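You operate a simulated robot arm through the tools that you are given. There is no shell and no other tool. Be economical: measure what you need, move in short steps, check, and stop when the job is done.

Carry out the task below with a simulated two-armed robot. There is one attempt and no reset: what you move stays moved.

Task
Replant the lifted lettuce, firm the loose one, then release the emergency button and restart the outfeed.
Fine: the lifted one stands on the button box ledge; each goes home in the row along the rail while the button is still down; pull the button up, then press RESET and START on the box; leave everything else as it is.

It is judged by the outcome, as a careful person would: the job done as asked, and still so three seconds after it is handed in. It fails if anything else is knocked over, pushed out of place, dropped, spilled or broken.

Robot
Two 7-joint arms with fingered hands on one trunk, on a base that drives. Base frame: it is fixed to the floor where the robot stands at the start and does not move with it; the origin is under the middle of the robot, x ahead of it, y to its left, z up. Units: cm, rad, N and s.
The left shoulder is at the start at [7, 14.2, 128.9], the right one opposite. With the tool pointing down near the work surface each hand reaches from about 38 to 78 cm from the robot's upright axis, wherever it stands, measured 20 degrees to its own side. Places, roughly: box reset button [40, 10, 100]; box start button [40, -10, 100]; lettuce (7x7x15 cm) [70, -30, 100]; outfeed emergency button [50, 0, 100]; tension wheel [60, -40, 70]; tray [70, -20, 100]; wheel lock knob [60, -70, 70]. Payload 3.6 kg a hand.
The TCP of each hand is the grasp point between the finger pads, 2.5 cm short of the fingertips. In the tool frame z runs along the fingers and y along their closing line. Largest opening 8.8 cm; the body of the gripper starts 2.9 cm behind the TCP. The gripper is a hand of 5 fingers: y runs from the thumb to the fingers, the wrist lies at [-1.3, -9.7, -16.2] in the tool frame, and closing takes about 1.5 s.
Orientation is told as [roll, pitch, yaw] about the base's x, y, z axes, in that order, counted from this pose: with the fingers straight down and the wrist toward the robot, the tool's x, y and z point along [0, 1, 0], [1, 0, 0] and [0, 0, -1] of the base frame.

Tools
- The arms move only by the tool apply_moves. It takes "left_moves", "right_moves" or both (then of equal length, played together; a hand with none holds still); each is one flat list of numbers, 6 for each row, row after row: the shift along the tool's x, y, z in cm, then the turn, a rotation vector about the tool's x, y, z in rad. In form: [dx, dy, dz, wx, wy, wz, dx, dy, dz, wx, wy, wz, ...]. A call has 1 to 12 rows; each row shifts and turns the commanded pose from where the row before left it, along the tool's axes as they then stand. "left_fingers" and "right_fingers" are, for a hand that has rows, the closure in counts, from 0 (fully open) to 255 (shut), set as the call begins (left out, the last holds). A row lasts 0.2 s, in which the tool goes at most 5 cm and 0.15 rad; a call with a longer step from one row to the next is refused whole, and so is a gripper value outside its range. Where a pose cannot be reached the arm comes as near as it can. A force on the tool above 40 N (or 10 N above the force at the start of the call, whichever is more), or a blocked arm, ends the call early, and 0.2 s more pass. Each finger travels about 7.2 cm/s and halts on what it meets, pressing with about 26 N; the grip force reading is that of the motor and also rises with nothing between the fingers. The clock runs only during rows and for 0.2 s after the last one: add rows that do not move to give the fingers time. It gives the time, the measured TCP pose, the force on the tool (base axes), the opening and the grip force at its end, in the units of the frame above (readings bear some noise), with the torque about the TCP (base axes, N m) and any sound that the robot's microphone picked up.
- Cameras (640 x 400 px; columns grow to the right, rows downward): "scene" is now at [13.22, -1.03, 150.82]; the picture's right is [-0.10, -0.99, 0.00], its down [-0.68, 0.07, -0.73] and it looks along [0.73, -0.08, -0.68] (base axes); focal length 214 px, centre (320, 200). "left" rides on the left gripper at [-5.9, -7.9, -10.5] in its tool frame; the picture's right is [-0.73, -0.32, 0.61], its down [0.62, -0.68, 0.38] and it looks along [0.29, 0.66, 0.70] (tool axes); focal length 234 px, centre (320, 200). "right" rides on the right gripper at [5.9, -7.9, -10.5] in its tool frame; the picture's right is [-0.73, 0.32, -0.61], its down [-0.62, -0.68, 0.38] and it looks along [-0.29, 0.66, 0.70] (tool axes); focal length 234 px, centre (320, 200). There is no depth. A picture from a camera that has moved, and an enlarged one, comes with that camera's place and axes in the base frame and with its lens.
- camera(camera): a new picture of that camera. No time passes.
- slide_trunk(by): slides the trunk up (or, below 0, down) by that many cm; the arms and the scene camera ride with it, the base frame stays. It gives what a move gives, with no picture.
- drive_base(legs): drives the robot by 1 to 6 legs, each [ahead, left, turn to the left] in cm, cm and rad, along the robot's own axes; the way and the turn of a leg run together, so that a leg with both is an arc; at most 150 cm and 3.142 rad a leg. The arms and the cameras ride along, it lands a little off, and it stops where it bumps. It gives what a move gives.
- preshape(shape, hand): the hand has 5 fingers and takes this shape, open, in about a second: jaw (thumb against the fingers, like two jaws); tri (thumb and two fingers); tip (a fingertip pinch); poke (one finger out to press); point (the index stretched); flat (the hand flat); cup (the hand cupped); fist (a fist). The gripper value then closes the fingers along that shape, each until it touches; the sizes above hold for jaw. It gives what a move gives, with no picture.
- pan_tilt(pan, tilt): turns the head with the scene camera to pan (to the left, within 1.501 rad either way) and tilt (down, from -0.506 to 1.204), counted from straight ahead of the robot. It gives what a move gives.
- enlarge(camera, box): a new picture of the part [left, top, right, bottom] of that camera's present view, enlarged. No time passes.
- close_job(): hands the job in; it is judged then, once.

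Work in short steps. Places have to be worked out from the pictures, the camera data and where the tool is seen: move nearer, look again, correct. Check each grasp and each placing, and mend what went wrong. You have 120 turns and 100 pictures in all, those below and enlarged ones among them. Open the grippers and draw the arms clear of the work before you hand the job in, unless the task says otherwise; then end with one line.

The tools are called as name(argument=value, ...) on one line, values as JSON. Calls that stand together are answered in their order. apply_moves: Moves the arms, as the interface text tells. Its arguments: {"type":"object","properties":{"left_moves":{"type":"array","items":{"type":"number"}},"left_fingers":{"type":"number"},"right_moves":{"type":"array","items":{"type":"number"}},"right_fingers":{"type":"number"}},"required":[]} The other tools are called the same way: slide_trunk (by) slides the trunk up or down; preshape (shape, hand) gives the hand a shape; drive_base (legs) drives the base; pan_tilt (pan, tilt) turns the head that bears the scene camera; camera (camera) takes a picture; enlarge (camera, box) takes an enlarged picture of a part of a camera's view; close_job () hands the job in.

At the start:

```text
time_s: 0.0
left_ee_pos: [53.32, 18.32, 136.56]
left_tool_rot: [0.001, 0.0, 0.002]
left_ft_force: [-0.6, -0.5, 0.3]
left_torque: [-0.01, -0.01, -0.02]
left_width: 8.77
left_grasp_force: 0.1
left_shape: jaw
right_ee_pos: [51.0, -28.91, 135.09]
right_tool_rot: [-0.001, -0.001, 0.0]
right_ft_force: [0.4, 0.0, -0.4]
right_torque: [0.0, 0.0, 0.0]
right_width: 8.74
right_grasp_force: 0.1
right_shape: jaw
trunk travel left (down, up): [-82.5, 11.5]
robot x, y, heading: [-0.47, 0.01, -0.002]
head pan, tilt: [-0.105, 0.749]
```

scene: 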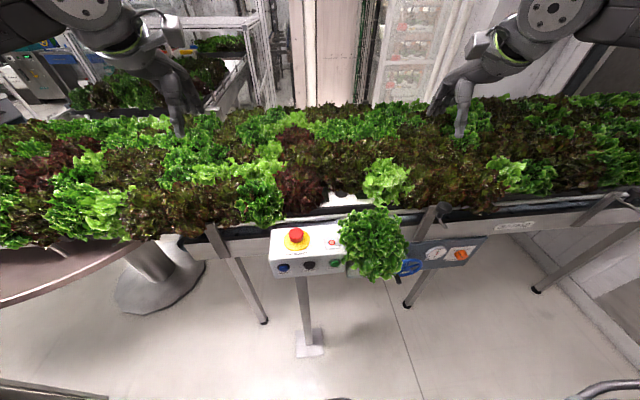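
right: 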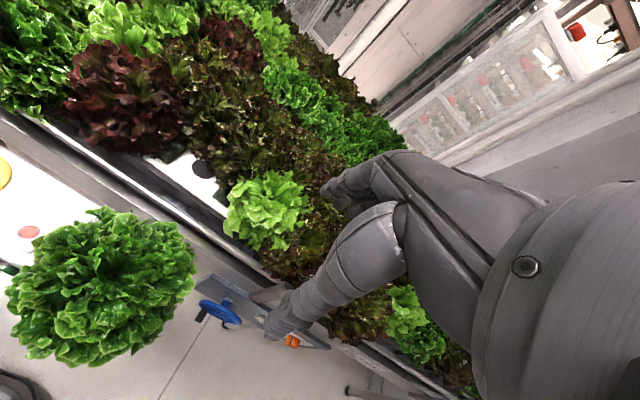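
left: 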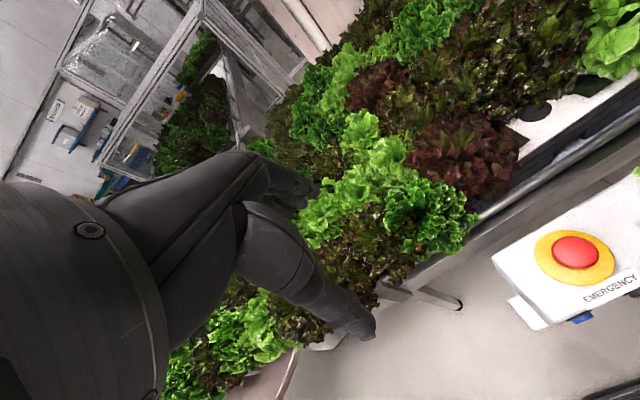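

I see the button box with the lifted lettuce on its ledge, and a gap in the row on the rail. I'll enlarge the middle of the scene.

enlarge(camera="scene", box=[240, 120, 480, 290])

enlarge(camera="right", box=[0, 80, 360, 380])

```text
2.35 times, centred on (360, 205) of scene
camera zoom: at [13.22, -1.03, 150.82], right [-0.1, -0.99, 0.0], down [-0.68, 0.07, -0.73], along [0.73, -0.08, -0.68], focal length 505 px, centre (226, 188)
```

zoom: 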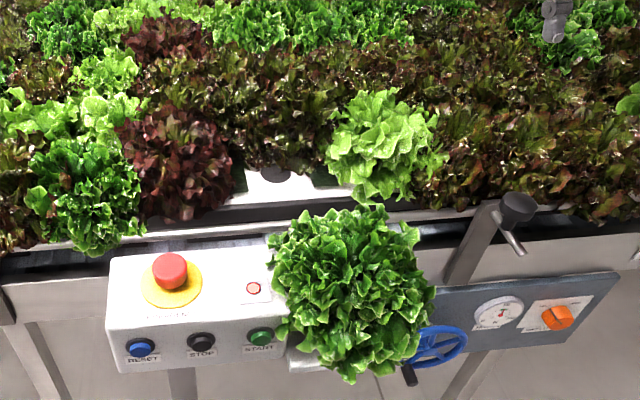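

```text
1.33 times, centred on (180, 230) of right
camera zoom: at [43.14, -22.88, 145.69], right [0.32, -0.73, 0.61], down [-0.68, -0.62, -0.38], along [0.66, -0.29, -0.7], focal length 312 px, centre (507, 160)
```

zoom: 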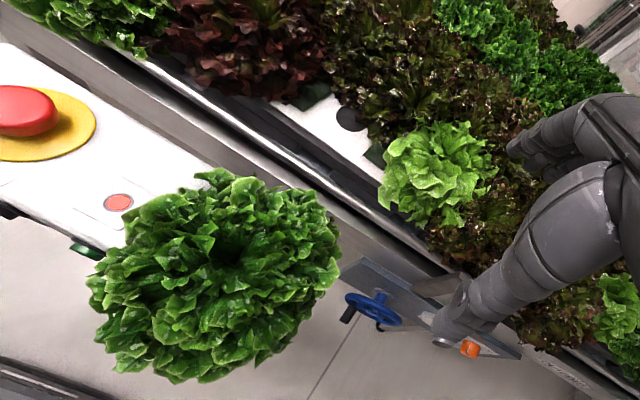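

I judge the empty hole at about (72, -15, 98), the lifted lettuce at about (46, -19, 106), and the mushroom top at about (50, 1.4, 104). I'll back off and lower the trunk to see the box, ledge and lettuces from the side.

drive_base(legs=[[-35, 0, 0]])

slide_trunk(by=-32)

pan_tilt(pan=-0.2, tilt=0.25)

camera(camera="scene")

```text
time_s: 2.3
left_ee_pos: [18.77, 18.06, 136.47]
left_tool_rot: [0.0, 0.002, -0.004]
left_ft_force: [0.7, 0.2, -0.8]
left_torque: [-0.01, 0.0, -0.03]
left_width: 8.77
left_grasp_force: 0.1
left_shape: jaw
right_ee_pos: [16.25, -28.99, 134.88]
right_tool_rot: [0.0, 0.002, -0.007]
right_ft_force: [0.5, 0.4, -0.2]
right_torque: [-0.01, 0.02, 0.0]
right_width: 8.77
right_grasp_force: 0.1
right_shape: jaw
trunk travel left (down, up): [-82.5, 11.5]
robot x, y, heading: [-34.73, 0.04, -0.003]
head pan, tilt: [-0.105, 0.749]
```

```text
time_s: 5.4
left_ee_pos: [18.5, 18.06, 104.61]
left_tool_rot: [0.0, 0.001, -0.003]
left_ft_force: [0.1, 0.2, 0.5]
left_torque: [0.01, -0.04, -0.02]
left_width: 8.78
left_grasp_force: 0.1
left_shape: jaw
right_ee_pos: [16.16, -28.96, 103.02]
right_tool_rot: [0.001, 0.001, -0.008]
right_ft_force: [0.4, 0.0, -0.1]
right_torque: [0.0, -0.03, -0.03]
right_width: 8.75
right_grasp_force: 0.1
right_shape: jaw
trunk travel left (down, up): [-50.5, 43.5]
robot x, y, heading: [-34.88, 0.23, -0.007]
head pan, tilt: [-0.105, 0.749]
```

```text
time_s: 6.4
left_ee_pos: [18.45, 18.05, 104.6]
left_tool_rot: [0.001, 0.0, -0.003]
left_ft_force: [-1.2, 0.2, -0.3]
left_torque: [-0.02, -0.01, 0.0]
left_width: 8.77
left_grasp_force: 0.1
left_shape: jaw
right_ee_pos: [16.1, -29.03, 103.08]
right_tool_rot: [0.0, -0.001, -0.006]
right_ft_force: [0.3, 0.3, 0.4]
right_torque: [0.0, 0.01, -0.01]
right_width: 8.74
right_grasp_force: 0.1
right_shape: jaw
trunk travel left (down, up): [-50.5, 43.5]
robot x, y, heading: [-34.64, 0.26, -0.007]
head pan, tilt: [-0.201, 0.25]
```

```text
94 pictures are left
camera scene: at [-20.69, -2.0, 123.3], right [-0.2, -0.98, 0.0], down [-0.24, 0.05, -0.97], along [0.95, -0.2, -0.25], focal length 214 px, centre (320, 200)
```

scene: 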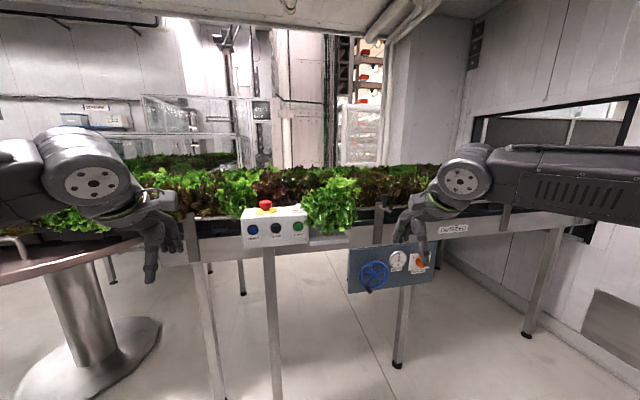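

Now the front of the box is visible from lower; I'll enlarge it.

enlarge(camera="scene", box=[220, 160, 400, 260])

```text
3.56 times, centred on (310, 210) of scene
camera zoom: at [-20.69, -2.0, 123.3], right [-0.2, -0.98, 0.0], down [-0.24, 0.05, -0.97], along [0.95, -0.2, -0.25], focal length 763 px, centre (356, 164)
```

zoom: 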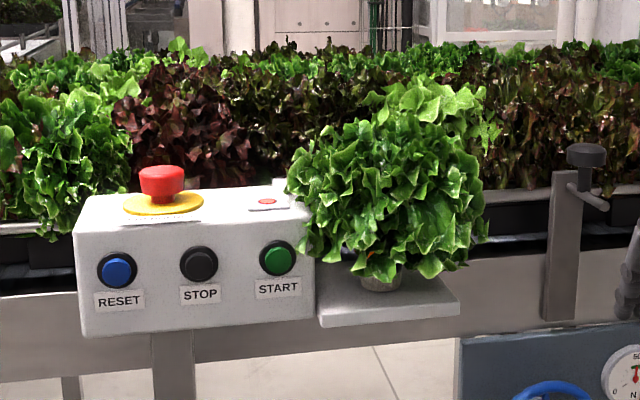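

The lifted lettuce stands in a net cup on the ledge (base at ~(46,-18.6,93)). RESET is at ~(44,5.5,97.7) and START at ~(44,-8.3,97.7), both on the front face. I'll raise the trunk again and drive back in, a bit nearer than before.

slide_trunk(by=32)

drive_base(legs=[[38, 0, 0.006]])

pan_tilt(pan=-0.3, tilt=0.75)

camera(camera="scene")

```text
time_s: 9.5
left_ee_pos: [18.48, 18.05, 136.62]
left_tool_rot: [0.0, 0.001, -0.003]
left_ft_force: [-0.9, 0.7, -0.3]
left_torque: [0.02, 0.0, -0.04]
left_width: 8.79
left_grasp_force: 0.0
left_shape: jaw
right_ee_pos: [16.12, -29.07, 135.11]
right_tool_rot: [-0.001, 0.0, -0.008]
right_ft_force: [0.1, 0.2, -0.4]
right_torque: [0.0, 0.03, 0.01]
right_width: 8.75
right_grasp_force: 0.0
right_shape: jaw
trunk travel left (down, up): [-82.5, 11.5]
robot x, y, heading: [-34.47, -0.17, -0.004]
head pan, tilt: [-0.201, 0.25]
```

```text
time_s: 12.0
left_ee_pos: [56.95, 17.89, 136.58]
left_tool_rot: [0.0, -0.001, -0.005]
left_ft_force: [0.3, -0.5, -0.2]
left_torque: [-0.01, -0.01, 0.01]
left_width: 8.77
left_grasp_force: 0.0
left_shape: jaw
right_ee_pos: [54.6, -29.26, 135.13]
right_tool_rot: [0.001, -0.003, -0.005]
right_ft_force: [0.0, 0.3, 0.5]
right_torque: [0.04, -0.03, -0.02]
right_width: 8.77
right_grasp_force: 0.1
right_shape: jaw
trunk travel left (down, up): [-82.5, 11.5]
robot x, y, heading: [3.88, 0.02, -0.007]
head pan, tilt: [-0.201, 0.25]
```

```text
time_s: 12.9
left_ee_pos: [57.19, 17.85, 136.55]
left_tool_rot: [0.001, 0.001, -0.004]
left_ft_force: [0.0, -0.2, 0.3]
left_torque: [0.02, 0.02, -0.01]
left_width: 8.78
left_grasp_force: 0.1
left_shape: jaw
right_ee_pos: [54.8, -29.21, 135.1]
right_tool_rot: [0.0, 0.001, -0.005]
right_ft_force: [-0.2, 0.3, -0.8]
right_torque: [-0.04, 0.02, 0.0]
right_width: 8.77
right_grasp_force: 0.2
right_shape: jaw
trunk travel left (down, up): [-82.5, 11.5]
robot x, y, heading: [3.55, 0.01, -0.003]
head pan, tilt: [-0.3, 0.75]
```

```text
92 pictures are left
camera scene: at [16.8, -2.77, 150.81], right [-0.3, -0.95, 0.0], down [-0.65, 0.2, -0.73], along [0.7, -0.22, -0.68], focal length 214 px, centre (320, 200)
```

scene: 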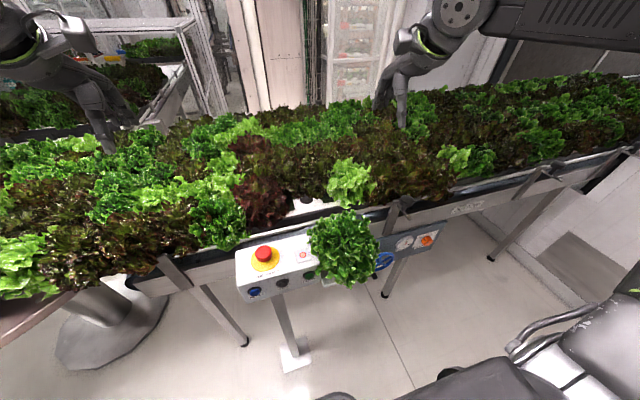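

I'll bring the right hand over the lifted lettuce to view the hole and the loose lettuce through its camera.

apply_moves(right_moves=[2.5, -1, 3.2, 0, 0, 0, 2.5, -1, 3.2, 0, 0, 0, 2.5, -1, 3.2, 0, 0, 0, 2.5, -1, 3.2, 0, 0, 0])

camera(camera="right")

```text
time_s: 13.9
left_ee_pos: [57.19, 17.97, 136.46]
left_tool_rot: [0.0, -0.001, -0.003]
left_ft_force: [-0.5, 0.3, 0.6]
left_torque: [-0.03, -0.04, -0.03]
left_width: 8.8
left_grasp_force: 0.1
left_shape: jaw
right_ee_pos: [50.73, -19.07, 122.36]
right_tool_rot: [0.0, 0.0, -0.006]
right_ft_force: [0.5, 0.1, 1.0]
right_torque: [0.04, 0.02, 0.01]
right_width: 8.79
right_grasp_force: 0.1
right_shape: jaw
trunk travel left (down, up): [-82.5, 11.5]
robot x, y, heading: [3.96, -0.07, -0.005]
head pan, tilt: [-0.3, 0.75]
```

```text
91 pictures are left
camera right: at [42.89, -13.01, 132.94], right [0.32, -0.73, 0.61], down [-0.68, -0.62, -0.38], along [0.66, -0.29, -0.7], focal length 234 px, centre (320, 200)
```

right: 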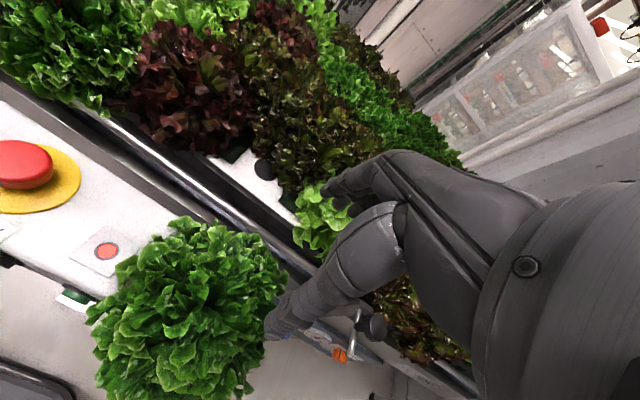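

Estimates agree on the lifted lettuce's centre at ~(46,-18.2), with its top at about 109. I centre the hand above it with fingers open.

apply_moves(right_moves=[0.3, -2.4, 1.5, 0, 0, 0, 0.5, -2.4, 1.5, 0, 0, 0, 0, 0, 0, 0, 0, 0], right_fingers=0)

pan_tilt(pan=-0.45, tilt=0.9)

enlarge(camera="scene", box=[180, 100, 420, 250])

camera(camera="right")

```text
time_s: 14.7
left_ee_pos: [57.23, 17.96, 136.56]
left_tool_rot: [-0.001, 0.0, -0.002]
left_ft_force: [0.4, 0.7, 0.3]
left_torque: [-0.02, 0.01, -0.01]
left_width: 8.78
left_grasp_force: 0.0
left_shape: jaw
right_ee_pos: [46.05, -18.4, 119.21]
right_tool_rot: [0.0, 0.0, -0.006]
right_ft_force: [-0.2, -0.1, 0.5]
right_torque: [0.0, -0.03, 0.02]
right_width: 8.78
right_grasp_force: 0.0
right_shape: jaw
trunk travel left (down, up): [-82.5, 11.5]
robot x, y, heading: [3.75, -0.23, 0.001]
head pan, tilt: [-0.3, 0.75]
```

```text
time_s: 15.4
left_ee_pos: [57.17, 17.78, 136.52]
left_tool_rot: [0.002, 0.001, -0.003]
left_ft_force: [-0.1, -0.3, 0.5]
left_torque: [0.0, 0.0, 0.0]
left_width: 8.8
left_grasp_force: 0.0
left_shape: jaw
right_ee_pos: [46.1, -18.43, 119.27]
right_tool_rot: [-0.001, -0.002, -0.006]
right_ft_force: [0.0, 0.6, 0.1]
right_torque: [0.02, 0.03, -0.02]
right_width: 8.77
right_grasp_force: 0.1
right_shape: jaw
trunk travel left (down, up): [-82.5, 11.5]
robot x, y, heading: [3.85, 0.2, -0.004]
head pan, tilt: [-0.45, 0.901]
```

```text
2.67 times, centred on (300, 175) of scene
camera zoom: at [15.64, -3.61, 149.62], right [-0.44, -0.9, 0.0], down [-0.7, 0.34, -0.62], along [0.56, -0.27, -0.78], focal length 572 px, centre (373, 267)
```

zoom: 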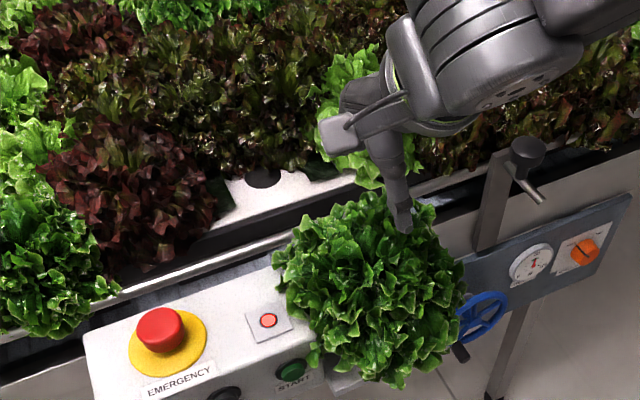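

```text
89 pictures are left
camera right: at [38.16, -12.43, 129.92], right [0.32, -0.73, 0.61], down [-0.68, -0.62, -0.38], along [0.66, -0.29, -0.7], focal length 234 px, centre (320, 200)
```

right: 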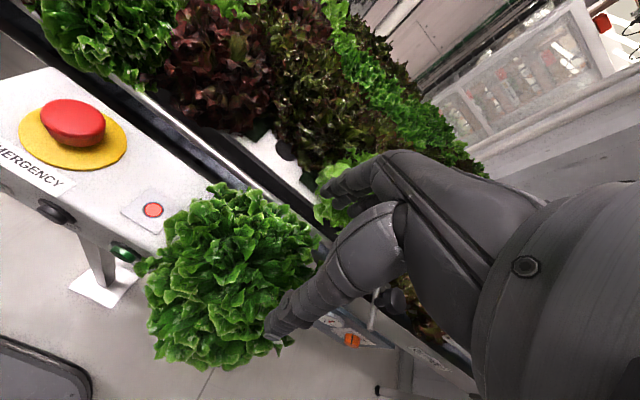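

Three rays agree on (46,-18.2). I descend slowly to z≈107 and watch the force.

apply_moves(right_moves=[0, 0, 3, 0, 0, 0, 0, 0, 3, 0, 0, 0, 0, 0, 2, 0, 0, 0, 0, 0, 2, 0, 0, 0, 0, 0, 2, 0, 0, 0])

enlarge(camera="scene", box=[180, 100, 420, 250])

camera(camera="right")

```text
time_s: 16.6
left_ee_pos: [57.36, 17.9, 136.5]
left_tool_rot: [0.0, 0.002, -0.003]
left_ft_force: [-0.8, 0.9, -0.1]
left_torque: [0.02, 0.0, -0.01]
left_width: 8.76
left_grasp_force: 0.2
left_shape: jaw
right_ee_pos: [46.11, -18.56, 107.34]
right_tool_rot: [0.001, 0.0, -0.005]
right_ft_force: [0.6, -0.4, 1.0]
right_torque: [0.02, -0.01, 0.02]
right_width: 8.8
right_grasp_force: 0.0
right_shape: jaw
trunk travel left (down, up): [-82.5, 11.5]
robot x, y, heading: [3.98, -0.26, -0.002]
head pan, tilt: [-0.45, 0.901]
```

```text
2.67 times, centred on (300, 175) of scene
camera zoom: at [15.74, -3.64, 149.61], right [-0.44, -0.9, 0.0], down [-0.7, 0.34, -0.62], along [0.56, -0.27, -0.78], focal length 572 px, centre (373, 267)
```

zoom: 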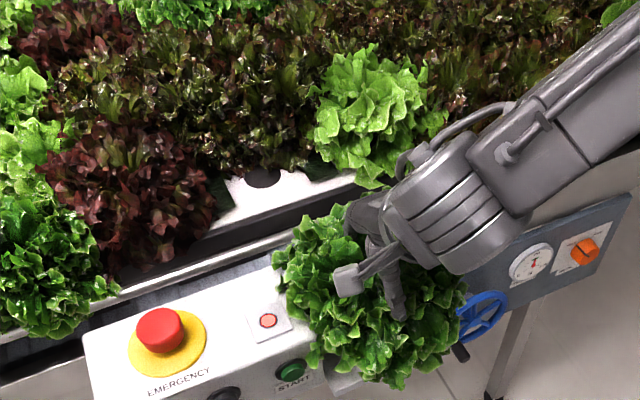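

```text
87 pictures are left
camera right: at [38.16, -12.48, 117.86], right [0.32, -0.73, 0.61], down [-0.68, -0.62, -0.38], along [0.66, -0.29, -0.7], focal length 234 px, centre (320, 200)
```

right: 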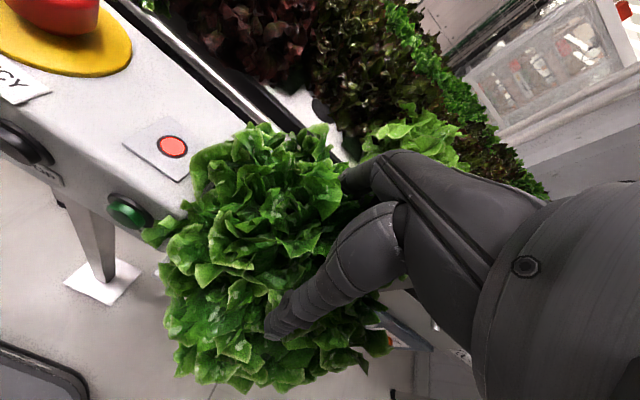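

No contact force and the hand looks centred; I'll go 3 cm deeper so the pads hold the heart of the plant.

apply_moves(right_moves=[0, 0, 1, 0, 0, 0, 0, 0, 1, 0, 0, 0, 0, 0, 1, 0, 0, 0])

```text
time_s: 17.4
left_ee_pos: [57.22, 17.93, 136.64]
left_tool_rot: [-0.001, 0.002, -0.004]
left_ft_force: [-0.1, -0.1, 0.1]
left_torque: [0.01, 0.01, 0.0]
left_width: 8.82
left_grasp_force: 0.1
left_shape: jaw
right_ee_pos: [45.98, -18.4, 104.28]
right_tool_rot: [-0.001, 0.002, -0.006]
right_ft_force: [-0.6, 0.3, 0.1]
right_torque: [-0.01, 0.01, 0.02]
right_width: 8.81
right_grasp_force: 0.1
right_shape: jaw
trunk travel left (down, up): [-82.5, 11.5]
robot x, y, heading: [3.67, -0.46, -0.005]
head pan, tilt: [-0.45, 0.901]
```

Still free. I close gently to see what the fingers meet.

apply_moves(right_moves=[0, 0, 0, 0, 0, 0, 0, 0, 0, 0, 0, 0, 0, 0, 0, 0, 0, 0, 0, 0, 0, 0, 0, 0, 0, 0, 0, 0, 0, 0, 0, 0, 0, 0, 0, 0, 0, 0, 0, 0, 0, 0, 0, 0, 0, 0, 0, 0], right_fingers=160)

```text
time_s: 19.2
left_ee_pos: [57.22, 17.91, 136.58]
left_tool_rot: [0.0, 0.0, -0.004]
left_ft_force: [0.0, 0.9, 0.1]
left_torque: [0.02, 0.04, 0.01]
left_width: 8.78
left_grasp_force: 0.1
left_shape: jaw
right_ee_pos: [46.01, -18.47, 104.33]
right_tool_rot: [0.001, 0.0, -0.005]
right_ft_force: [-0.2, -1.0, 0.2]
right_torque: [0.02, 0.01, -0.02]
right_width: 5.97
right_grasp_force: 25.8
right_shape: jaw
trunk travel left (down, up): [-82.5, 11.5]
robot x, y, heading: [3.91, -0.04, -0.001]
head pan, tilt: [-0.45, 0.901]
```

It's held at 6 cm width with force 26 N. I lift 2 cm and then check.

apply_moves(right_moves=[0, 0, -1, 0, 0, 0, 0, 0, -1, 0, 0, 0, 0, 0, -2, 0, 0, 0, 0, 0, -3, 0, 0, 0, 0, 0, -3, 0, 0, 0], right_fingers=190)

camera(camera="right")

enlarge(camera="scene", box=[180, 100, 420, 250])

```text
time_s: 20.4
left_ee_pos: [57.06, 17.96, 136.57]
left_tool_rot: [-0.003, 0.0, -0.005]
left_ft_force: [0.0, -0.8, -0.6]
left_torque: [-0.02, 0.0, 0.0]
left_width: 8.75
left_grasp_force: 0.0
left_shape: jaw
right_ee_pos: [46.23, -18.08, 114.39]
right_tool_rot: [0.0, 0.001, -0.006]
right_ft_force: [-0.1, 0.4, -2.0]
right_torque: [0.01, -0.02, 0.03]
right_width: 5.96
right_grasp_force: 25.8
right_shape: jaw
trunk travel left (down, up): [-82.5, 11.5]
robot x, y, heading: [3.69, 0.15, -0.003]
head pan, tilt: [-0.45, 0.901]
```

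```text
86 pictures are left
camera right: at [38.28, -12.14, 124.94], right [0.32, -0.73, 0.61], down [-0.68, -0.62, -0.38], along [0.66, -0.29, -0.7], focal length 234 px, centre (320, 200)
```

right: 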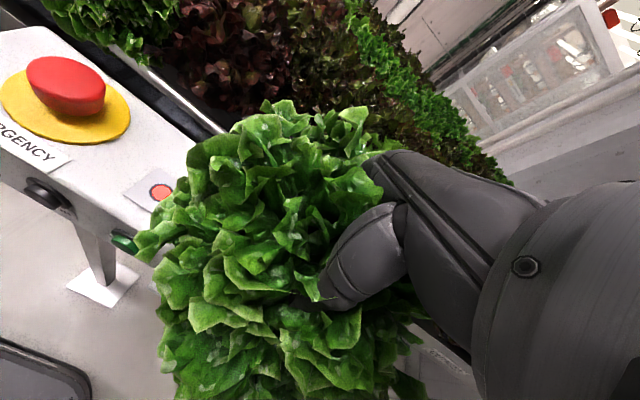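

```text
2.67 times, centred on (300, 175) of scene
camera zoom: at [15.54, -3.56, 149.62], right [-0.44, -0.9, 0.0], down [-0.7, 0.34, -0.62], along [0.56, -0.27, -0.78], focal length 572 px, centre (373, 267)
```

zoom: 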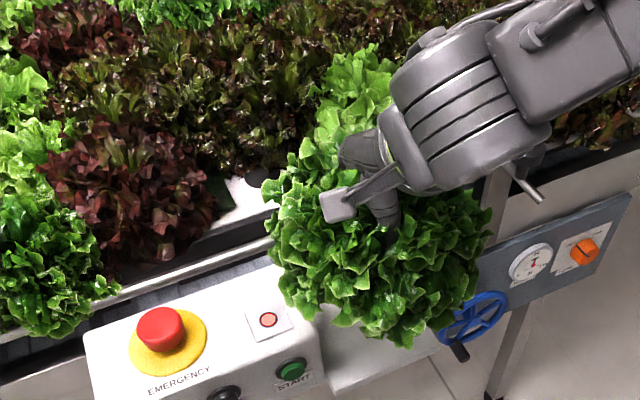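

Held firmly (weight ~2 N), and its bottom should be ~11 cm under the TCP. The hole triangulates from several views to (72.05,-14.8,98.4). I raise and carry it over the hole.

apply_moves(right_moves=[0, 0, -2.5, 0, 0, 0, 0, 0, -2.5, 0, 0, 0, 0.4, 3, 0, 0, 0, 0, 0.4, 3, 0, 0, 0, 0, 0.4, 3, 0, 0, 0, 0, 0.4, 3, 0, 0, 0, 0, 0.4, 3, 0, 0, 0, 0, 0.4, 3, 0, 0, 0, 0, 0.4, 3, 0, 0, 0, 0, 0.4, 3, 0, 0, 0, 0, 0.1, 1.9, 0, 0, 0, 0, 0, 0, 0, 0, 0, 0])

camera(camera="scene")

camera(camera="right")

```text
time_s: 23.0
left_ee_pos: [57.35, 17.93, 136.5]
left_tool_rot: [-0.001, 0.001, -0.002]
left_ft_force: [0.1, -0.9, -0.4]
left_torque: [-0.02, -0.01, -0.01]
left_width: 8.76
left_grasp_force: 0.0
left_shape: jaw
right_ee_pos: [69.22, -17.21, 119.59]
right_tool_rot: [0.0, 0.0, -0.005]
right_ft_force: [0.3, 0.0, -2.3]
right_torque: [0.0, -0.02, -0.01]
right_width: 5.96
right_grasp_force: 26.0
right_shape: jaw
right hand out of reach, approached as far as the arm can: row 10, 11
trunk travel left (down, up): [-82.5, 11.5]
robot x, y, heading: [3.97, 0.09, -0.008]
head pan, tilt: [-0.45, 0.901]
```

```text
84 pictures are left
camera scene: at [15.72, -3.58, 149.6], right [-0.44, -0.9, 0.0], down [-0.7, 0.34, -0.62], along [0.56, -0.27, -0.78], focal length 214 px, centre (320, 200)
```

scene: 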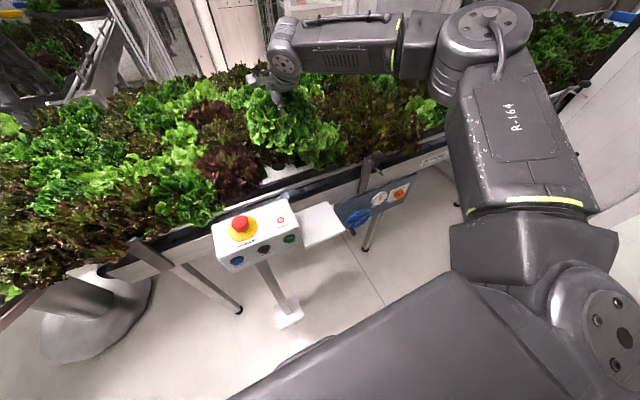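

```text
83 pictures are left
camera right: at [61.35, -11.31, 130.28], right [0.32, -0.73, 0.61], down [-0.68, -0.62, -0.38], along [0.66, -0.29, -0.7], focal length 234 px, centre (320, 200)
```

right: 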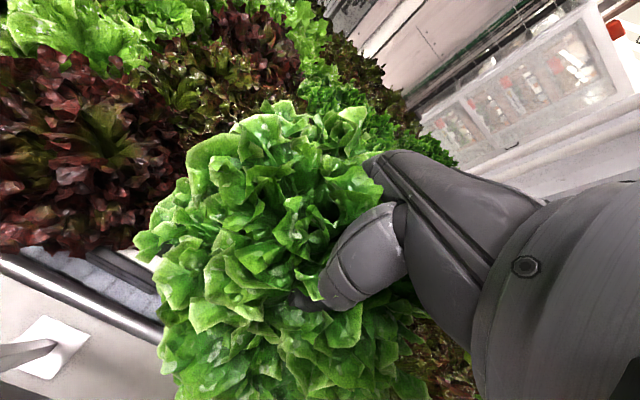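

Out of reach by ~3 cm. I drive the base 6 cm ahead and then re-centre the hand above the hole.

drive_base(legs=[[6, 1, 0]])

apply_moves(right_moves=[0, 0, 0, 0, 0, 0, 0, 0, 0, 0, 0, 0])

```text
time_s: 24.0
left_ee_pos: [62.41, 18.74, 137.03]
left_tool_rot: [-0.002, -0.007, -0.004]
left_ft_force: [-0.3, -0.4, 0.6]
left_torque: [0.02, -0.02, -0.03]
left_width: 8.77
left_grasp_force: 0.0
left_shape: jaw
right_ee_pos: [74.21, -16.63, 120.17]
right_tool_rot: [0.002, -0.007, -0.006]
right_ft_force: [-0.8, -0.3, -2.2]
right_torque: [-0.02, -0.03, 0.01]
right_width: 5.94
right_grasp_force: 25.9
right_shape: jaw
trunk travel left (down, up): [-82.5, 11.5]
robot x, y, heading: [9.86, 0.97, -0.003]
head pan, tilt: [-0.45, 0.901]
```

```text
time_s: 24.6
left_ee_pos: [62.84, 18.74, 136.64]
left_tool_rot: [0.0, -0.003, -0.006]
left_ft_force: [0.3, -0.3, 0.7]
left_torque: [0.02, 0.0, 0.01]
left_width: 8.76
left_grasp_force: 0.0
left_shape: jaw
right_ee_pos: [74.7, -16.49, 119.94]
right_tool_rot: [0.003, -0.004, -0.004]
right_ft_force: [-0.1, 0.6, -1.0]
right_torque: [0.01, 0.01, -0.01]
right_width: 5.98
right_grasp_force: 26.4
right_shape: jaw
trunk travel left (down, up): [-82.5, 11.5]
robot x, y, heading: [10.03, 0.95, -0.005]
head pan, tilt: [-0.45, 0.901]
```

Now I shift back 2.7 cm and left 1.7 cm to be above the hole.

apply_moves(right_moves=[0.85, -1.4, 0, 0, 0, 0, 0.85, -1.4, 0, 0, 0, 0, 0, 0, 0, 0, 0, 0])

pan_tilt(pan=-0.35, tilt=0.75)

enlarge(camera="scene", box=[200, 80, 440, 230])

```text
time_s: 25.4
left_ee_pos: [63.16, 18.84, 136.31]
left_tool_rot: [0.0, 0.002, -0.005]
left_ft_force: [0.1, -0.9, -0.1]
left_torque: [0.01, 0.03, 0.0]
left_width: 8.76
left_grasp_force: 0.0
left_shape: jaw
right_ee_pos: [72.34, -14.8, 119.7]
right_tool_rot: [0.001, 0.0, -0.005]
right_ft_force: [0.1, 0.1, -1.6]
right_torque: [-0.02, 0.01, -0.02]
right_width: 5.95
right_grasp_force: 26.4
right_shape: jaw
trunk travel left (down, up): [-82.5, 11.5]
robot x, y, heading: [9.54, 0.77, -0.006]
head pan, tilt: [-0.45, 0.901]
```

```text
time_s: 26.1
left_ee_pos: [63.05, 18.96, 136.45]
left_tool_rot: [-0.001, 0.001, -0.002]
left_ft_force: [0.4, 0.7, 1.0]
left_torque: [-0.01, 0.0, -0.01]
left_width: 8.78
left_grasp_force: 0.0
left_shape: jaw
right_ee_pos: [72.3, -14.76, 119.71]
right_tool_rot: [0.003, 0.001, -0.004]
right_ft_force: [-0.7, 0.0, -2.0]
right_torque: [-0.02, 0.02, -0.02]
right_width: 5.93
right_grasp_force: 26.2
right_shape: jaw
trunk travel left (down, up): [-82.5, 11.5]
robot x, y, heading: [9.68, 0.42, -0.002]
head pan, tilt: [-0.351, 0.75]
```

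```text
2.67 times, centred on (320, 155) of scene
camera zoom: at [22.59, -2.24, 150.79], right [-0.35, -0.94, 0.0], down [-0.64, 0.24, -0.73], along [0.68, -0.26, -0.68], focal length 572 px, centre (320, 320)
```

zoom: 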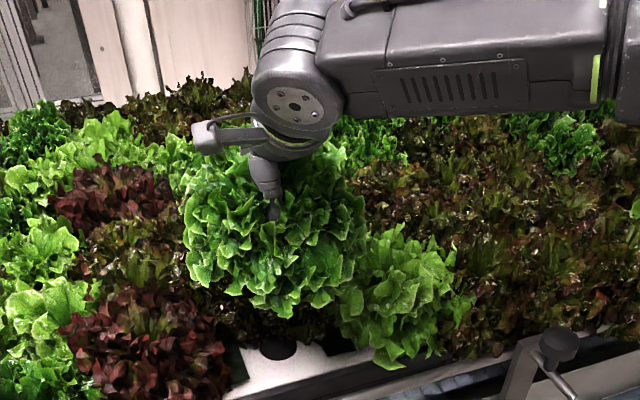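

The hole reads (71.9,-15.1) here, average ~(72,-14.9). I lower so the cup hangs just above the raft, then look.

apply_moves(right_moves=[-0.1, -0.3, 2.5, 0, 0, 0, 0, 0, 2.5, 0, 0, 0, 0, 0, 2, 0, 0, 0, 0, 0, 1.5, 0, 0, 0, 0, 0, 0, 0, 0, 0])

enlarge(camera="scene", box=[200, 80, 440, 230])

camera(camera="right")

camera(camera="left")

```text
time_s: 27.3
left_ee_pos: [63.07, 18.88, 136.52]
left_tool_rot: [0.001, 0.0, -0.004]
left_ft_force: [-0.7, 0.0, -0.1]
left_torque: [-0.02, 0.02, -0.04]
left_width: 8.78
left_grasp_force: 0.0
left_shape: jaw
right_ee_pos: [71.71, -15.21, 111.53]
right_tool_rot: [0.001, -0.002, -0.007]
right_ft_force: [-0.7, -0.5, -1.9]
right_torque: [0.02, -0.01, 0.0]
right_width: 5.94
right_grasp_force: 26.1
right_shape: jaw
right hand out of reach, approached as far as the arm can: row 4
trunk travel left (down, up): [-82.5, 11.5]
robot x, y, heading: [9.89, 0.93, -0.005]
head pan, tilt: [-0.351, 0.75]
```

```text
2.67 times, centred on (320, 155) of scene
camera zoom: at [22.54, -2.24, 150.8], right [-0.35, -0.94, 0.0], down [-0.64, 0.24, -0.73], along [0.69, -0.26, -0.68], focal length 572 px, centre (320, 320)
```

zoom: 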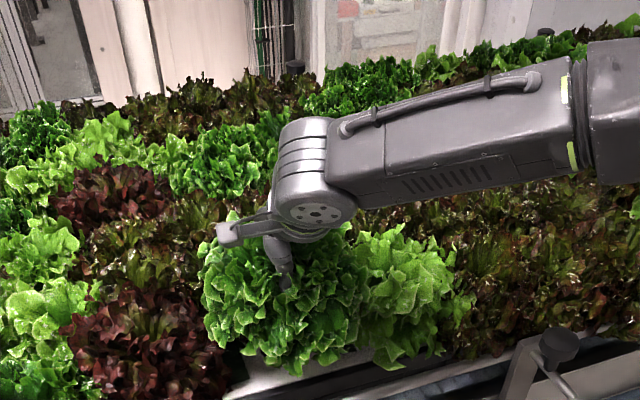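

```text
80 pictures are left
camera right: at [63.75, -9.31, 122.03], right [0.32, -0.73, 0.61], down [-0.68, -0.62, -0.39], along [0.66, -0.29, -0.7], focal length 234 px, centre (320, 200)
```

right: 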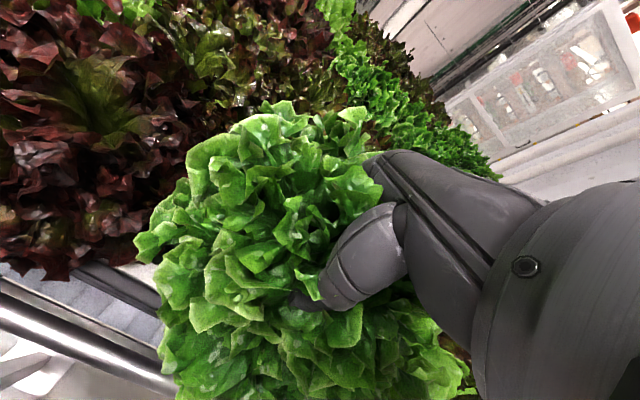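

```text
79 pictures are left
camera left: at [55.15, 13.11, 147.14], right [-0.33, -0.73, -0.61], down [-0.68, 0.63, -0.38], along [0.66, 0.29, -0.7], focal length 234 px, centre (320, 200)
```

left: 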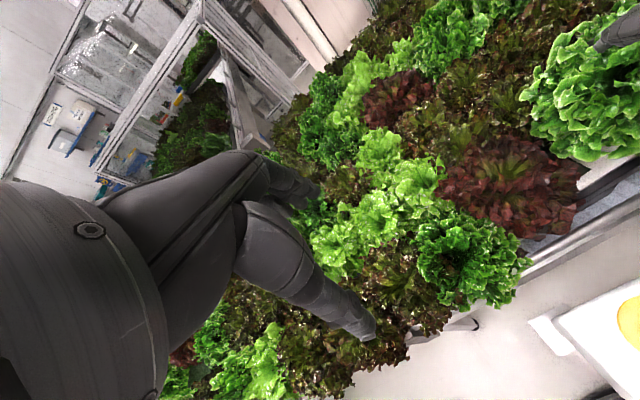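

The arm ran out of reach downward, so I'll raise the hand, lower the trunk by 9 cm to give the arm more room, then continue under force watch.

apply_moves(right_moves=[0, 0, -3, 0, 0, 0, 0, 0, -3, 0, 0, 0, 0, 0, -3, 0, 0, 0, 0, 0, 0, 0, 0, 0])

slide_trunk(by=-9)

apply_moves(right_moves=[0, 0, 0, 0, 0, 0])

```text
time_s: 28.3
left_ee_pos: [63.11, 18.78, 136.61]
left_tool_rot: [0.001, 0.001, -0.002]
left_ft_force: [-0.1, -0.6, -0.4]
left_torque: [0.03, 0.04, 0.0]
left_width: 8.76
left_grasp_force: 0.1
left_shape: jaw
right_ee_pos: [71.55, -15.28, 120.49]
right_tool_rot: [0.002, 0.001, -0.005]
right_ft_force: [-0.1, -0.9, -1.4]
right_torque: [0.03, 0.0, 0.0]
right_width: 5.91
right_grasp_force: 26.1
right_shape: jaw
trunk travel left (down, up): [-82.5, 11.5]
robot x, y, heading: [9.31, 1.02, -0.008]
head pan, tilt: [-0.351, 0.75]
```

```text
time_s: 29.5
left_ee_pos: [63.17, 18.79, 127.55]
left_tool_rot: [-0.001, 0.0, -0.005]
left_ft_force: [0.4, 0.4, 0.2]
left_torque: [0.01, -0.03, -0.05]
left_width: 8.74
left_grasp_force: 0.0
left_shape: jaw
right_ee_pos: [71.63, -15.26, 111.4]
right_tool_rot: [0.002, 0.0, -0.005]
right_ft_force: [-1.1, -0.3, -1.7]
right_torque: [0.0, 0.03, 0.03]
right_width: 5.95
right_grasp_force: 25.9
right_shape: jaw
trunk travel left (down, up): [-73.5, 20.5]
robot x, y, heading: [9.67, 0.96, -0.004]
head pan, tilt: [-0.351, 0.75]
```

```text
time_s: 29.9
left_ee_pos: [63.04, 18.79, 127.56]
left_tool_rot: [0.001, 0.0, -0.003]
left_ft_force: [-0.7, 0.0, 0.5]
left_torque: [-0.01, 0.01, 0.0]
left_width: 8.76
left_grasp_force: 0.1
left_shape: jaw
right_ee_pos: [71.64, -15.29, 111.48]
right_tool_rot: [0.001, 0.0, -0.006]
right_ft_force: [0.7, 0.6, -1.0]
right_torque: [0.01, 0.03, -0.01]
right_width: 5.93
right_grasp_force: 26.0
right_shape: jaw
trunk travel left (down, up): [-73.5, 20.5]
robot x, y, heading: [9.66, 1.01, -0.002]
head pan, tilt: [-0.351, 0.75]
```

I correct by (+0.35,+0.35) and lower to just over the raft plane.

apply_moves(right_moves=[0.35, 0.35, 0.8, 0, 0, 0, 0, 0, 0.8, 0, 0, 0, 0, 0, 0, 0, 0, 0])

pan_tilt(pan=-0.25, tilt=0.75)

enlarge(camera="scene", box=[260, 100, 440, 220])

```text
time_s: 30.7
left_ee_pos: [63.06, 18.81, 127.53]
left_tool_rot: [0.0, -0.001, -0.003]
left_ft_force: [-0.6, 0.4, -0.2]
left_torque: [0.0, 0.02, -0.01]
left_width: 8.75
left_grasp_force: 0.2
left_shape: jaw
right_ee_pos: [71.86, -14.93, 109.94]
right_tool_rot: [0.004, 0.001, -0.003]
right_ft_force: [0.4, 0.5, -1.5]
right_torque: [0.03, 0.02, -0.02]
right_width: 5.93
right_grasp_force: 26.3
right_shape: jaw
trunk travel left (down, up): [-73.5, 20.5]
robot x, y, heading: [9.76, 0.8, -0.005]
head pan, tilt: [-0.351, 0.75]
```

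```text
time_s: 31.4
left_ee_pos: [63.1, 18.81, 127.56]
left_tool_rot: [0.001, -0.001, -0.003]
left_ft_force: [-0.2, 0.7, -0.1]
left_torque: [-0.04, 0.01, 0.03]
left_width: 8.76
left_grasp_force: 0.1
left_shape: jaw
right_ee_pos: [71.9, -14.92, 109.95]
right_tool_rot: [0.001, -0.002, -0.005]
right_ft_force: [0.4, 0.0, -2.8]
right_torque: [0.04, -0.01, -0.02]
right_width: 5.94
right_grasp_force: 25.7
right_shape: jaw
trunk travel left (down, up): [-73.5, 20.5]
robot x, y, heading: [9.94, 1.09, -0.007]
head pan, tilt: [-0.25, 0.75]
```

```text
3.33 times, centred on (350, 160) of scene
camera zoom: at [22.77, -1.44, 141.8], right [-0.25, -0.97, 0.0], down [-0.66, 0.17, -0.73], along [0.71, -0.18, -0.68], focal length 715 px, centre (220, 333)
```

zoom: 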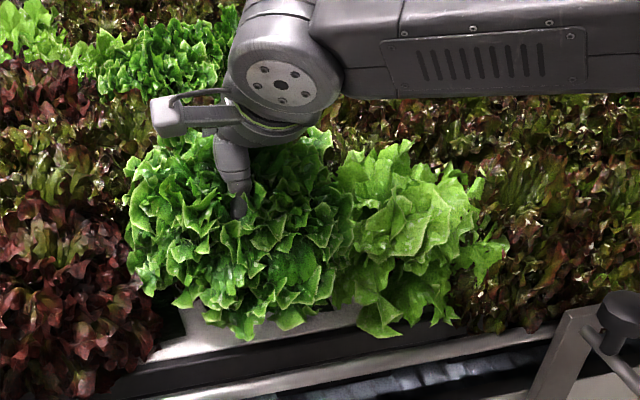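

No contact yet. I lower in small steps and watch for reaction.

apply_moves(right_moves=[0.05, 0.1, 0.7, 0, 0, 0, 0, 0, 0.7, 0, 0, 0, 0, 0, 0.6, 0, 0, 0, 0, 0, 0, 0, 0, 0])

```text
time_s: 32.4
left_ee_pos: [63.07, 18.86, 127.5]
left_tool_rot: [-0.001, -0.001, -0.004]
left_ft_force: [-1.0, 0.4, -0.1]
left_torque: [0.03, 0.03, -0.03]
left_width: 8.78
left_grasp_force: 0.1
left_shape: jaw
right_ee_pos: [72.01, -14.84, 107.83]
right_tool_rot: [0.0, 0.001, -0.004]
right_ft_force: [0.2, -0.6, -0.8]
right_torque: [-0.01, -0.01, 0.01]
right_width: 5.9
right_grasp_force: 25.5
right_shape: jaw
trunk travel left (down, up): [-73.5, 20.5]
robot x, y, heading: [9.73, 0.81, -0.005]
head pan, tilt: [-0.25, 0.75]
```

Bottom should be ~1.5 cm into the hole with no resistance. I continue.

apply_moves(right_moves=[0, 0, 0.6, 0, 0, 0, 0, 0, 0.6, 0, 0, 0, 0, 0, 0, 0, 0, 0])

apply_moves(right_moves=[0, 0, 0.6, 0, 0, 0, 0, 0, 0.6, 0, 0, 0, 0, 0, 0, 0, 0, 0])

enlarge(camera="scene", box=[260, 100, 440, 220])

```text
time_s: 33.2
left_ee_pos: [63.07, 18.85, 127.47]
left_tool_rot: [0.0, 0.001, -0.003]
left_ft_force: [0.1, -0.4, 0.3]
left_torque: [0.0, 0.04, 0.01]
left_width: 8.76
left_grasp_force: 0.0
left_shape: jaw
right_ee_pos: [72.01, -14.86, 106.79]
right_tool_rot: [0.001, 0.0, -0.005]
right_ft_force: [0.6, -0.6, -1.5]
right_torque: [-0.01, 0.02, 0.01]
right_width: 5.94
right_grasp_force: 26.0
right_shape: jaw
trunk travel left (down, up): [-73.5, 20.5]
robot x, y, heading: [9.87, 0.68, -0.003]
head pan, tilt: [-0.25, 0.75]
```

```text
time_s: 34.0
left_ee_pos: [63.17, 18.77, 127.56]
left_tool_rot: [0.0, 0.0, -0.003]
left_ft_force: [0.5, -0.1, 0.2]
left_torque: [-0.04, -0.02, 0.0]
left_width: 8.76
left_grasp_force: 0.1
left_shape: jaw
right_ee_pos: [72.0, -14.84, 105.53]
right_tool_rot: [0.004, -0.003, -0.006]
right_ft_force: [1.0, 0.0, -1.8]
right_torque: [0.02, -0.06, 0.01]
right_width: 5.94
right_grasp_force: 26.2
right_shape: jaw
trunk travel left (down, up): [-73.5, 20.5]
robot x, y, heading: [9.73, 0.83, -0.004]
head pan, tilt: [-0.25, 0.75]
```

```text
3.33 times, centred on (350, 160) of scene
camera zoom: at [22.78, -1.44, 141.8], right [-0.25, -0.97, 0.0], down [-0.66, 0.17, -0.73], along [0.71, -0.18, -0.68], focal length 715 px, centre (220, 333)
```

zoom: 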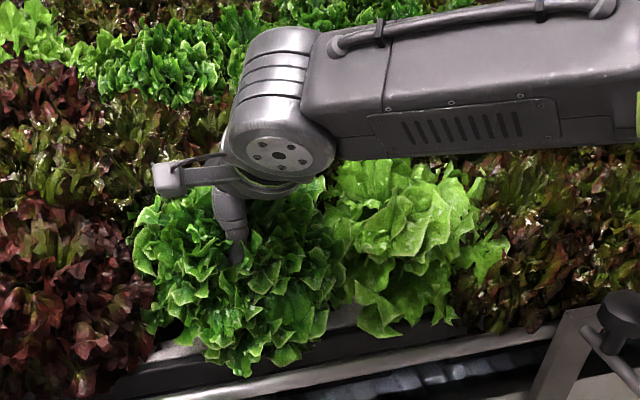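

A slight side load appears. I go on in half-centimetre steps.

apply_moves(right_moves=[0, 0, 0.5, 0, 0, 0, 0, 0, 0, 0, 0, 0])

apply_moves(right_moves=[0, 0, 0.5, 0, 0, 0, 0, 0, 0, 0, 0, 0])

apply_moves(right_moves=[0, 0, 0.5, 0, 0, 0, 0, 0, 0, 0, 0, 0])

```text
time_s: 34.6
left_ee_pos: [63.12, 18.86, 127.54]
left_tool_rot: [-0.003, 0.0, -0.003]
left_ft_force: [0.4, 0.1, 0.5]
left_torque: [0.01, -0.01, 0.0]
left_width: 8.79
left_grasp_force: 0.0
left_shape: jaw
right_ee_pos: [71.92, -14.73, 105.12]
right_tool_rot: [0.003, 0.0, -0.006]
right_ft_force: [4.6, -0.1, 1.9]
right_torque: [-0.09, -0.25, 0.01]
right_width: 5.89
right_grasp_force: 25.8
right_shape: jaw
trunk travel left (down, up): [-73.5, 20.5]
robot x, y, heading: [9.77, 0.73, -0.005]
head pan, tilt: [-0.25, 0.75]
```

```text
time_s: 35.2
left_ee_pos: [63.13, 18.81, 127.52]
left_tool_rot: [0.0, 0.001, -0.003]
left_ft_force: [-0.1, 0.4, 0.1]
left_torque: [-0.02, -0.02, -0.01]
left_width: 8.76
left_grasp_force: 0.1
left_shape: jaw
right_ee_pos: [72.2, -14.75, 104.51]
right_tool_rot: [0.0, 0.0, -0.004]
right_ft_force: [7.2, 1.0, 1.2]
right_torque: [-0.03, -0.44, 0.04]
right_width: 5.94
right_grasp_force: 26.3
right_shape: jaw
trunk travel left (down, up): [-73.5, 20.5]
robot x, y, heading: [9.79, 0.94, -0.005]
head pan, tilt: [-0.25, 0.75]
```

```text
time_s: 35.8
left_ee_pos: [63.17, 18.81, 127.51]
left_tool_rot: [-0.002, 0.001, -0.003]
left_ft_force: [-0.3, 0.3, -0.5]
left_torque: [0.02, -0.02, -0.01]
left_width: 8.77
left_grasp_force: 0.1
left_shape: jaw
right_ee_pos: [72.01, -14.75, 104.18]
right_tool_rot: [0.002, -0.004, -0.007]
right_ft_force: [8.1, 0.7, 10.1]
right_torque: [-0.03, -0.48, 0.02]
right_width: 5.88
right_grasp_force: 26.2
right_shape: jaw
trunk travel left (down, up): [-73.5, 20.5]
robot x, y, heading: [9.97, 0.79, -0.007]
head pan, tilt: [-0.25, 0.75]
```

The wall at the raft plane pushes the cup +x by 8 N. I shift 0.3 cm ahead to relieve that and see whether it seats.

apply_moves(right_moves=[0, 0.3, 0, 0, 0, 0, 0, 0, 0, 0, 0, 0])

apply_moves(right_moves=[0, 0.2, 0.3, 0, 0, 0, 0, 0, 0, 0, 0, 0])

enlarge(camera="scene", box=[260, 100, 440, 220])

```text
time_s: 36.4
left_ee_pos: [63.05, 18.93, 127.62]
left_tool_rot: [-0.002, -0.001, -0.004]
left_ft_force: [0.3, 0.3, -1.5]
left_torque: [-0.01, -0.01, 0.0]
left_width: 8.77
left_grasp_force: 0.1
left_shape: jaw
right_ee_pos: [72.1, -15.03, 104.14]
right_tool_rot: [0.002, -0.002, -0.004]
right_ft_force: [5.0, 2.5, 6.8]
right_torque: [0.05, -0.18, 0.02]
right_width: 5.88
right_grasp_force: 26.3
right_shape: jaw
trunk travel left (down, up): [-73.5, 20.5]
robot x, y, heading: [9.99, 0.79, -0.004]
head pan, tilt: [-0.25, 0.75]
```

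```text
time_s: 37.0
left_ee_pos: [62.92, 18.96, 127.67]
left_tool_rot: [-0.002, -0.002, -0.004]
left_ft_force: [0.0, 1.2, 0.5]
left_torque: [-0.02, 0.03, -0.02]
left_width: 8.76
left_grasp_force: 0.0
left_shape: jaw
right_ee_pos: [72.16, -15.06, 104.11]
right_tool_rot: [0.003, -0.005, -0.006]
right_ft_force: [7.2, 4.1, 16.1]
right_torque: [0.09, -0.18, 0.09]
right_width: 5.84
right_grasp_force: 26.7
right_shape: jaw
right hand out of reach, approached as far as the arm can: row 1
trunk travel left (down, up): [-73.5, 20.5]
robot x, y, heading: [9.54, 1.07, -0.003]
head pan, tilt: [-0.25, 0.75]
```

```text
3.33 times, centred on (350, 160) of scene
camera zoom: at [22.62, -1.24, 141.83], right [-0.25, -0.97, 0.0], down [-0.66, 0.17, -0.73], along [0.71, -0.19, -0.68], focal length 715 px, centre (220, 333)
```

zoom: 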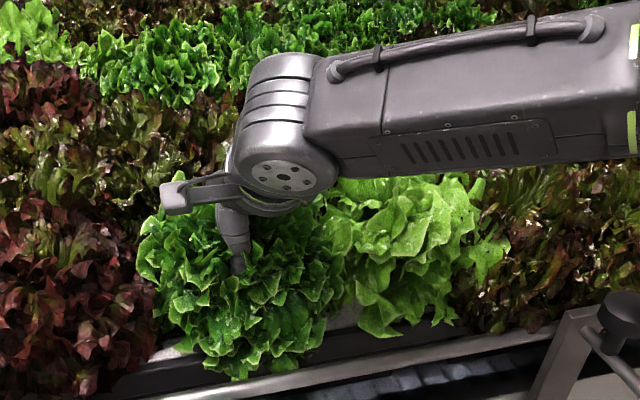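

It's resisting at z≈104.1, i.e. cup 5.3 cm under the raft face—probably on its rim. I open the fingers slowly and check.

apply_moves(right_moves=[0, 0, 0, 0, 0, 0, 0, 0, 0, 0, 0, 0, 0, 0, 0, 0, 0, 0, 0, 0, 0, 0, 0, 0, 0, 0, 0, 0, 0, 0], right_fingers=0)

apply_moves(right_moves=[0, 0, -1.5, 0, 0, 0, 0, 0, -3, 0, 0, 0, 0, 0, -4, 0, 0, 0, 0, 0, -4, 0, 0, 0])

enlarge(camera="scene", box=[260, 100, 440, 220])

camera(camera="right")

```text
time_s: 38.2
left_ee_pos: [63.08, 18.77, 127.56]
left_tool_rot: [0.0, 0.001, -0.003]
left_ft_force: [0.5, 0.2, -0.2]
left_torque: [0.0, -0.02, 0.05]
left_width: 8.78
left_grasp_force: 0.0
left_shape: jaw
right_ee_pos: [72.21, -15.13, 103.78]
right_tool_rot: [0.002, -0.002, -0.005]
right_ft_force: [0.4, -0.3, -0.3]
right_torque: [0.01, 0.0, 0.02]
right_width: 8.79
right_grasp_force: 0.2
right_shape: jaw
trunk travel left (down, up): [-73.5, 20.5]
robot x, y, heading: [9.4, 0.69, -0.004]
head pan, tilt: [-0.25, 0.75]
```

```text
time_s: 39.2
left_ee_pos: [63.1, 18.86, 127.63]
left_tool_rot: [-0.002, -0.001, -0.004]
left_ft_force: [-0.5, -0.3, -0.3]
left_torque: [0.0, -0.02, -0.01]
left_width: 8.78
left_grasp_force: 0.0
left_shape: jaw
right_ee_pos: [71.85, -15.07, 116.28]
right_tool_rot: [-0.001, -0.002, -0.005]
right_ft_force: [0.5, 0.6, 0.2]
right_torque: [-0.02, 0.0, 0.02]
right_width: 8.75
right_grasp_force: 0.0
right_shape: jaw
trunk travel left (down, up): [-73.5, 20.5]
robot x, y, heading: [9.44, 0.92, -0.004]
head pan, tilt: [-0.25, 0.75]
```

```text
3.33 times, centred on (350, 160) of scene
camera zoom: at [22.67, -1.4, 141.81], right [-0.25, -0.97, 0.0], down [-0.66, 0.17, -0.73], along [0.71, -0.18, -0.68], focal length 715 px, centre (220, 333)
```

zoom: 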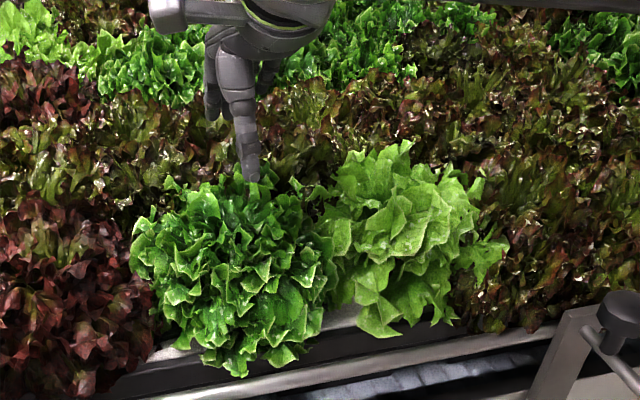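

```text
74 pictures are left
camera right: at [63.94, -9.13, 126.89], right [0.32, -0.73, 0.61], down [-0.68, -0.62, -0.38], along [0.66, -0.29, -0.7], focal length 234 px, centre (320, 200)
```

right: 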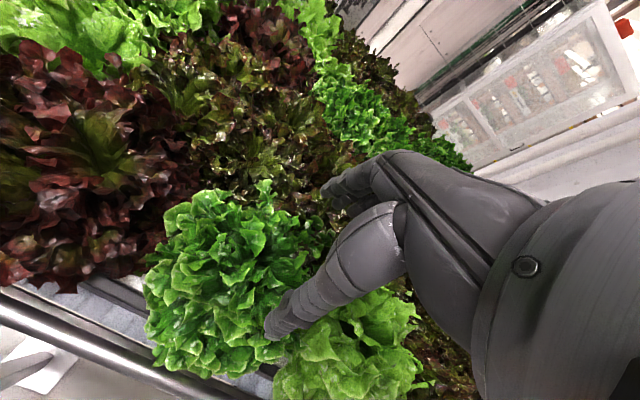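

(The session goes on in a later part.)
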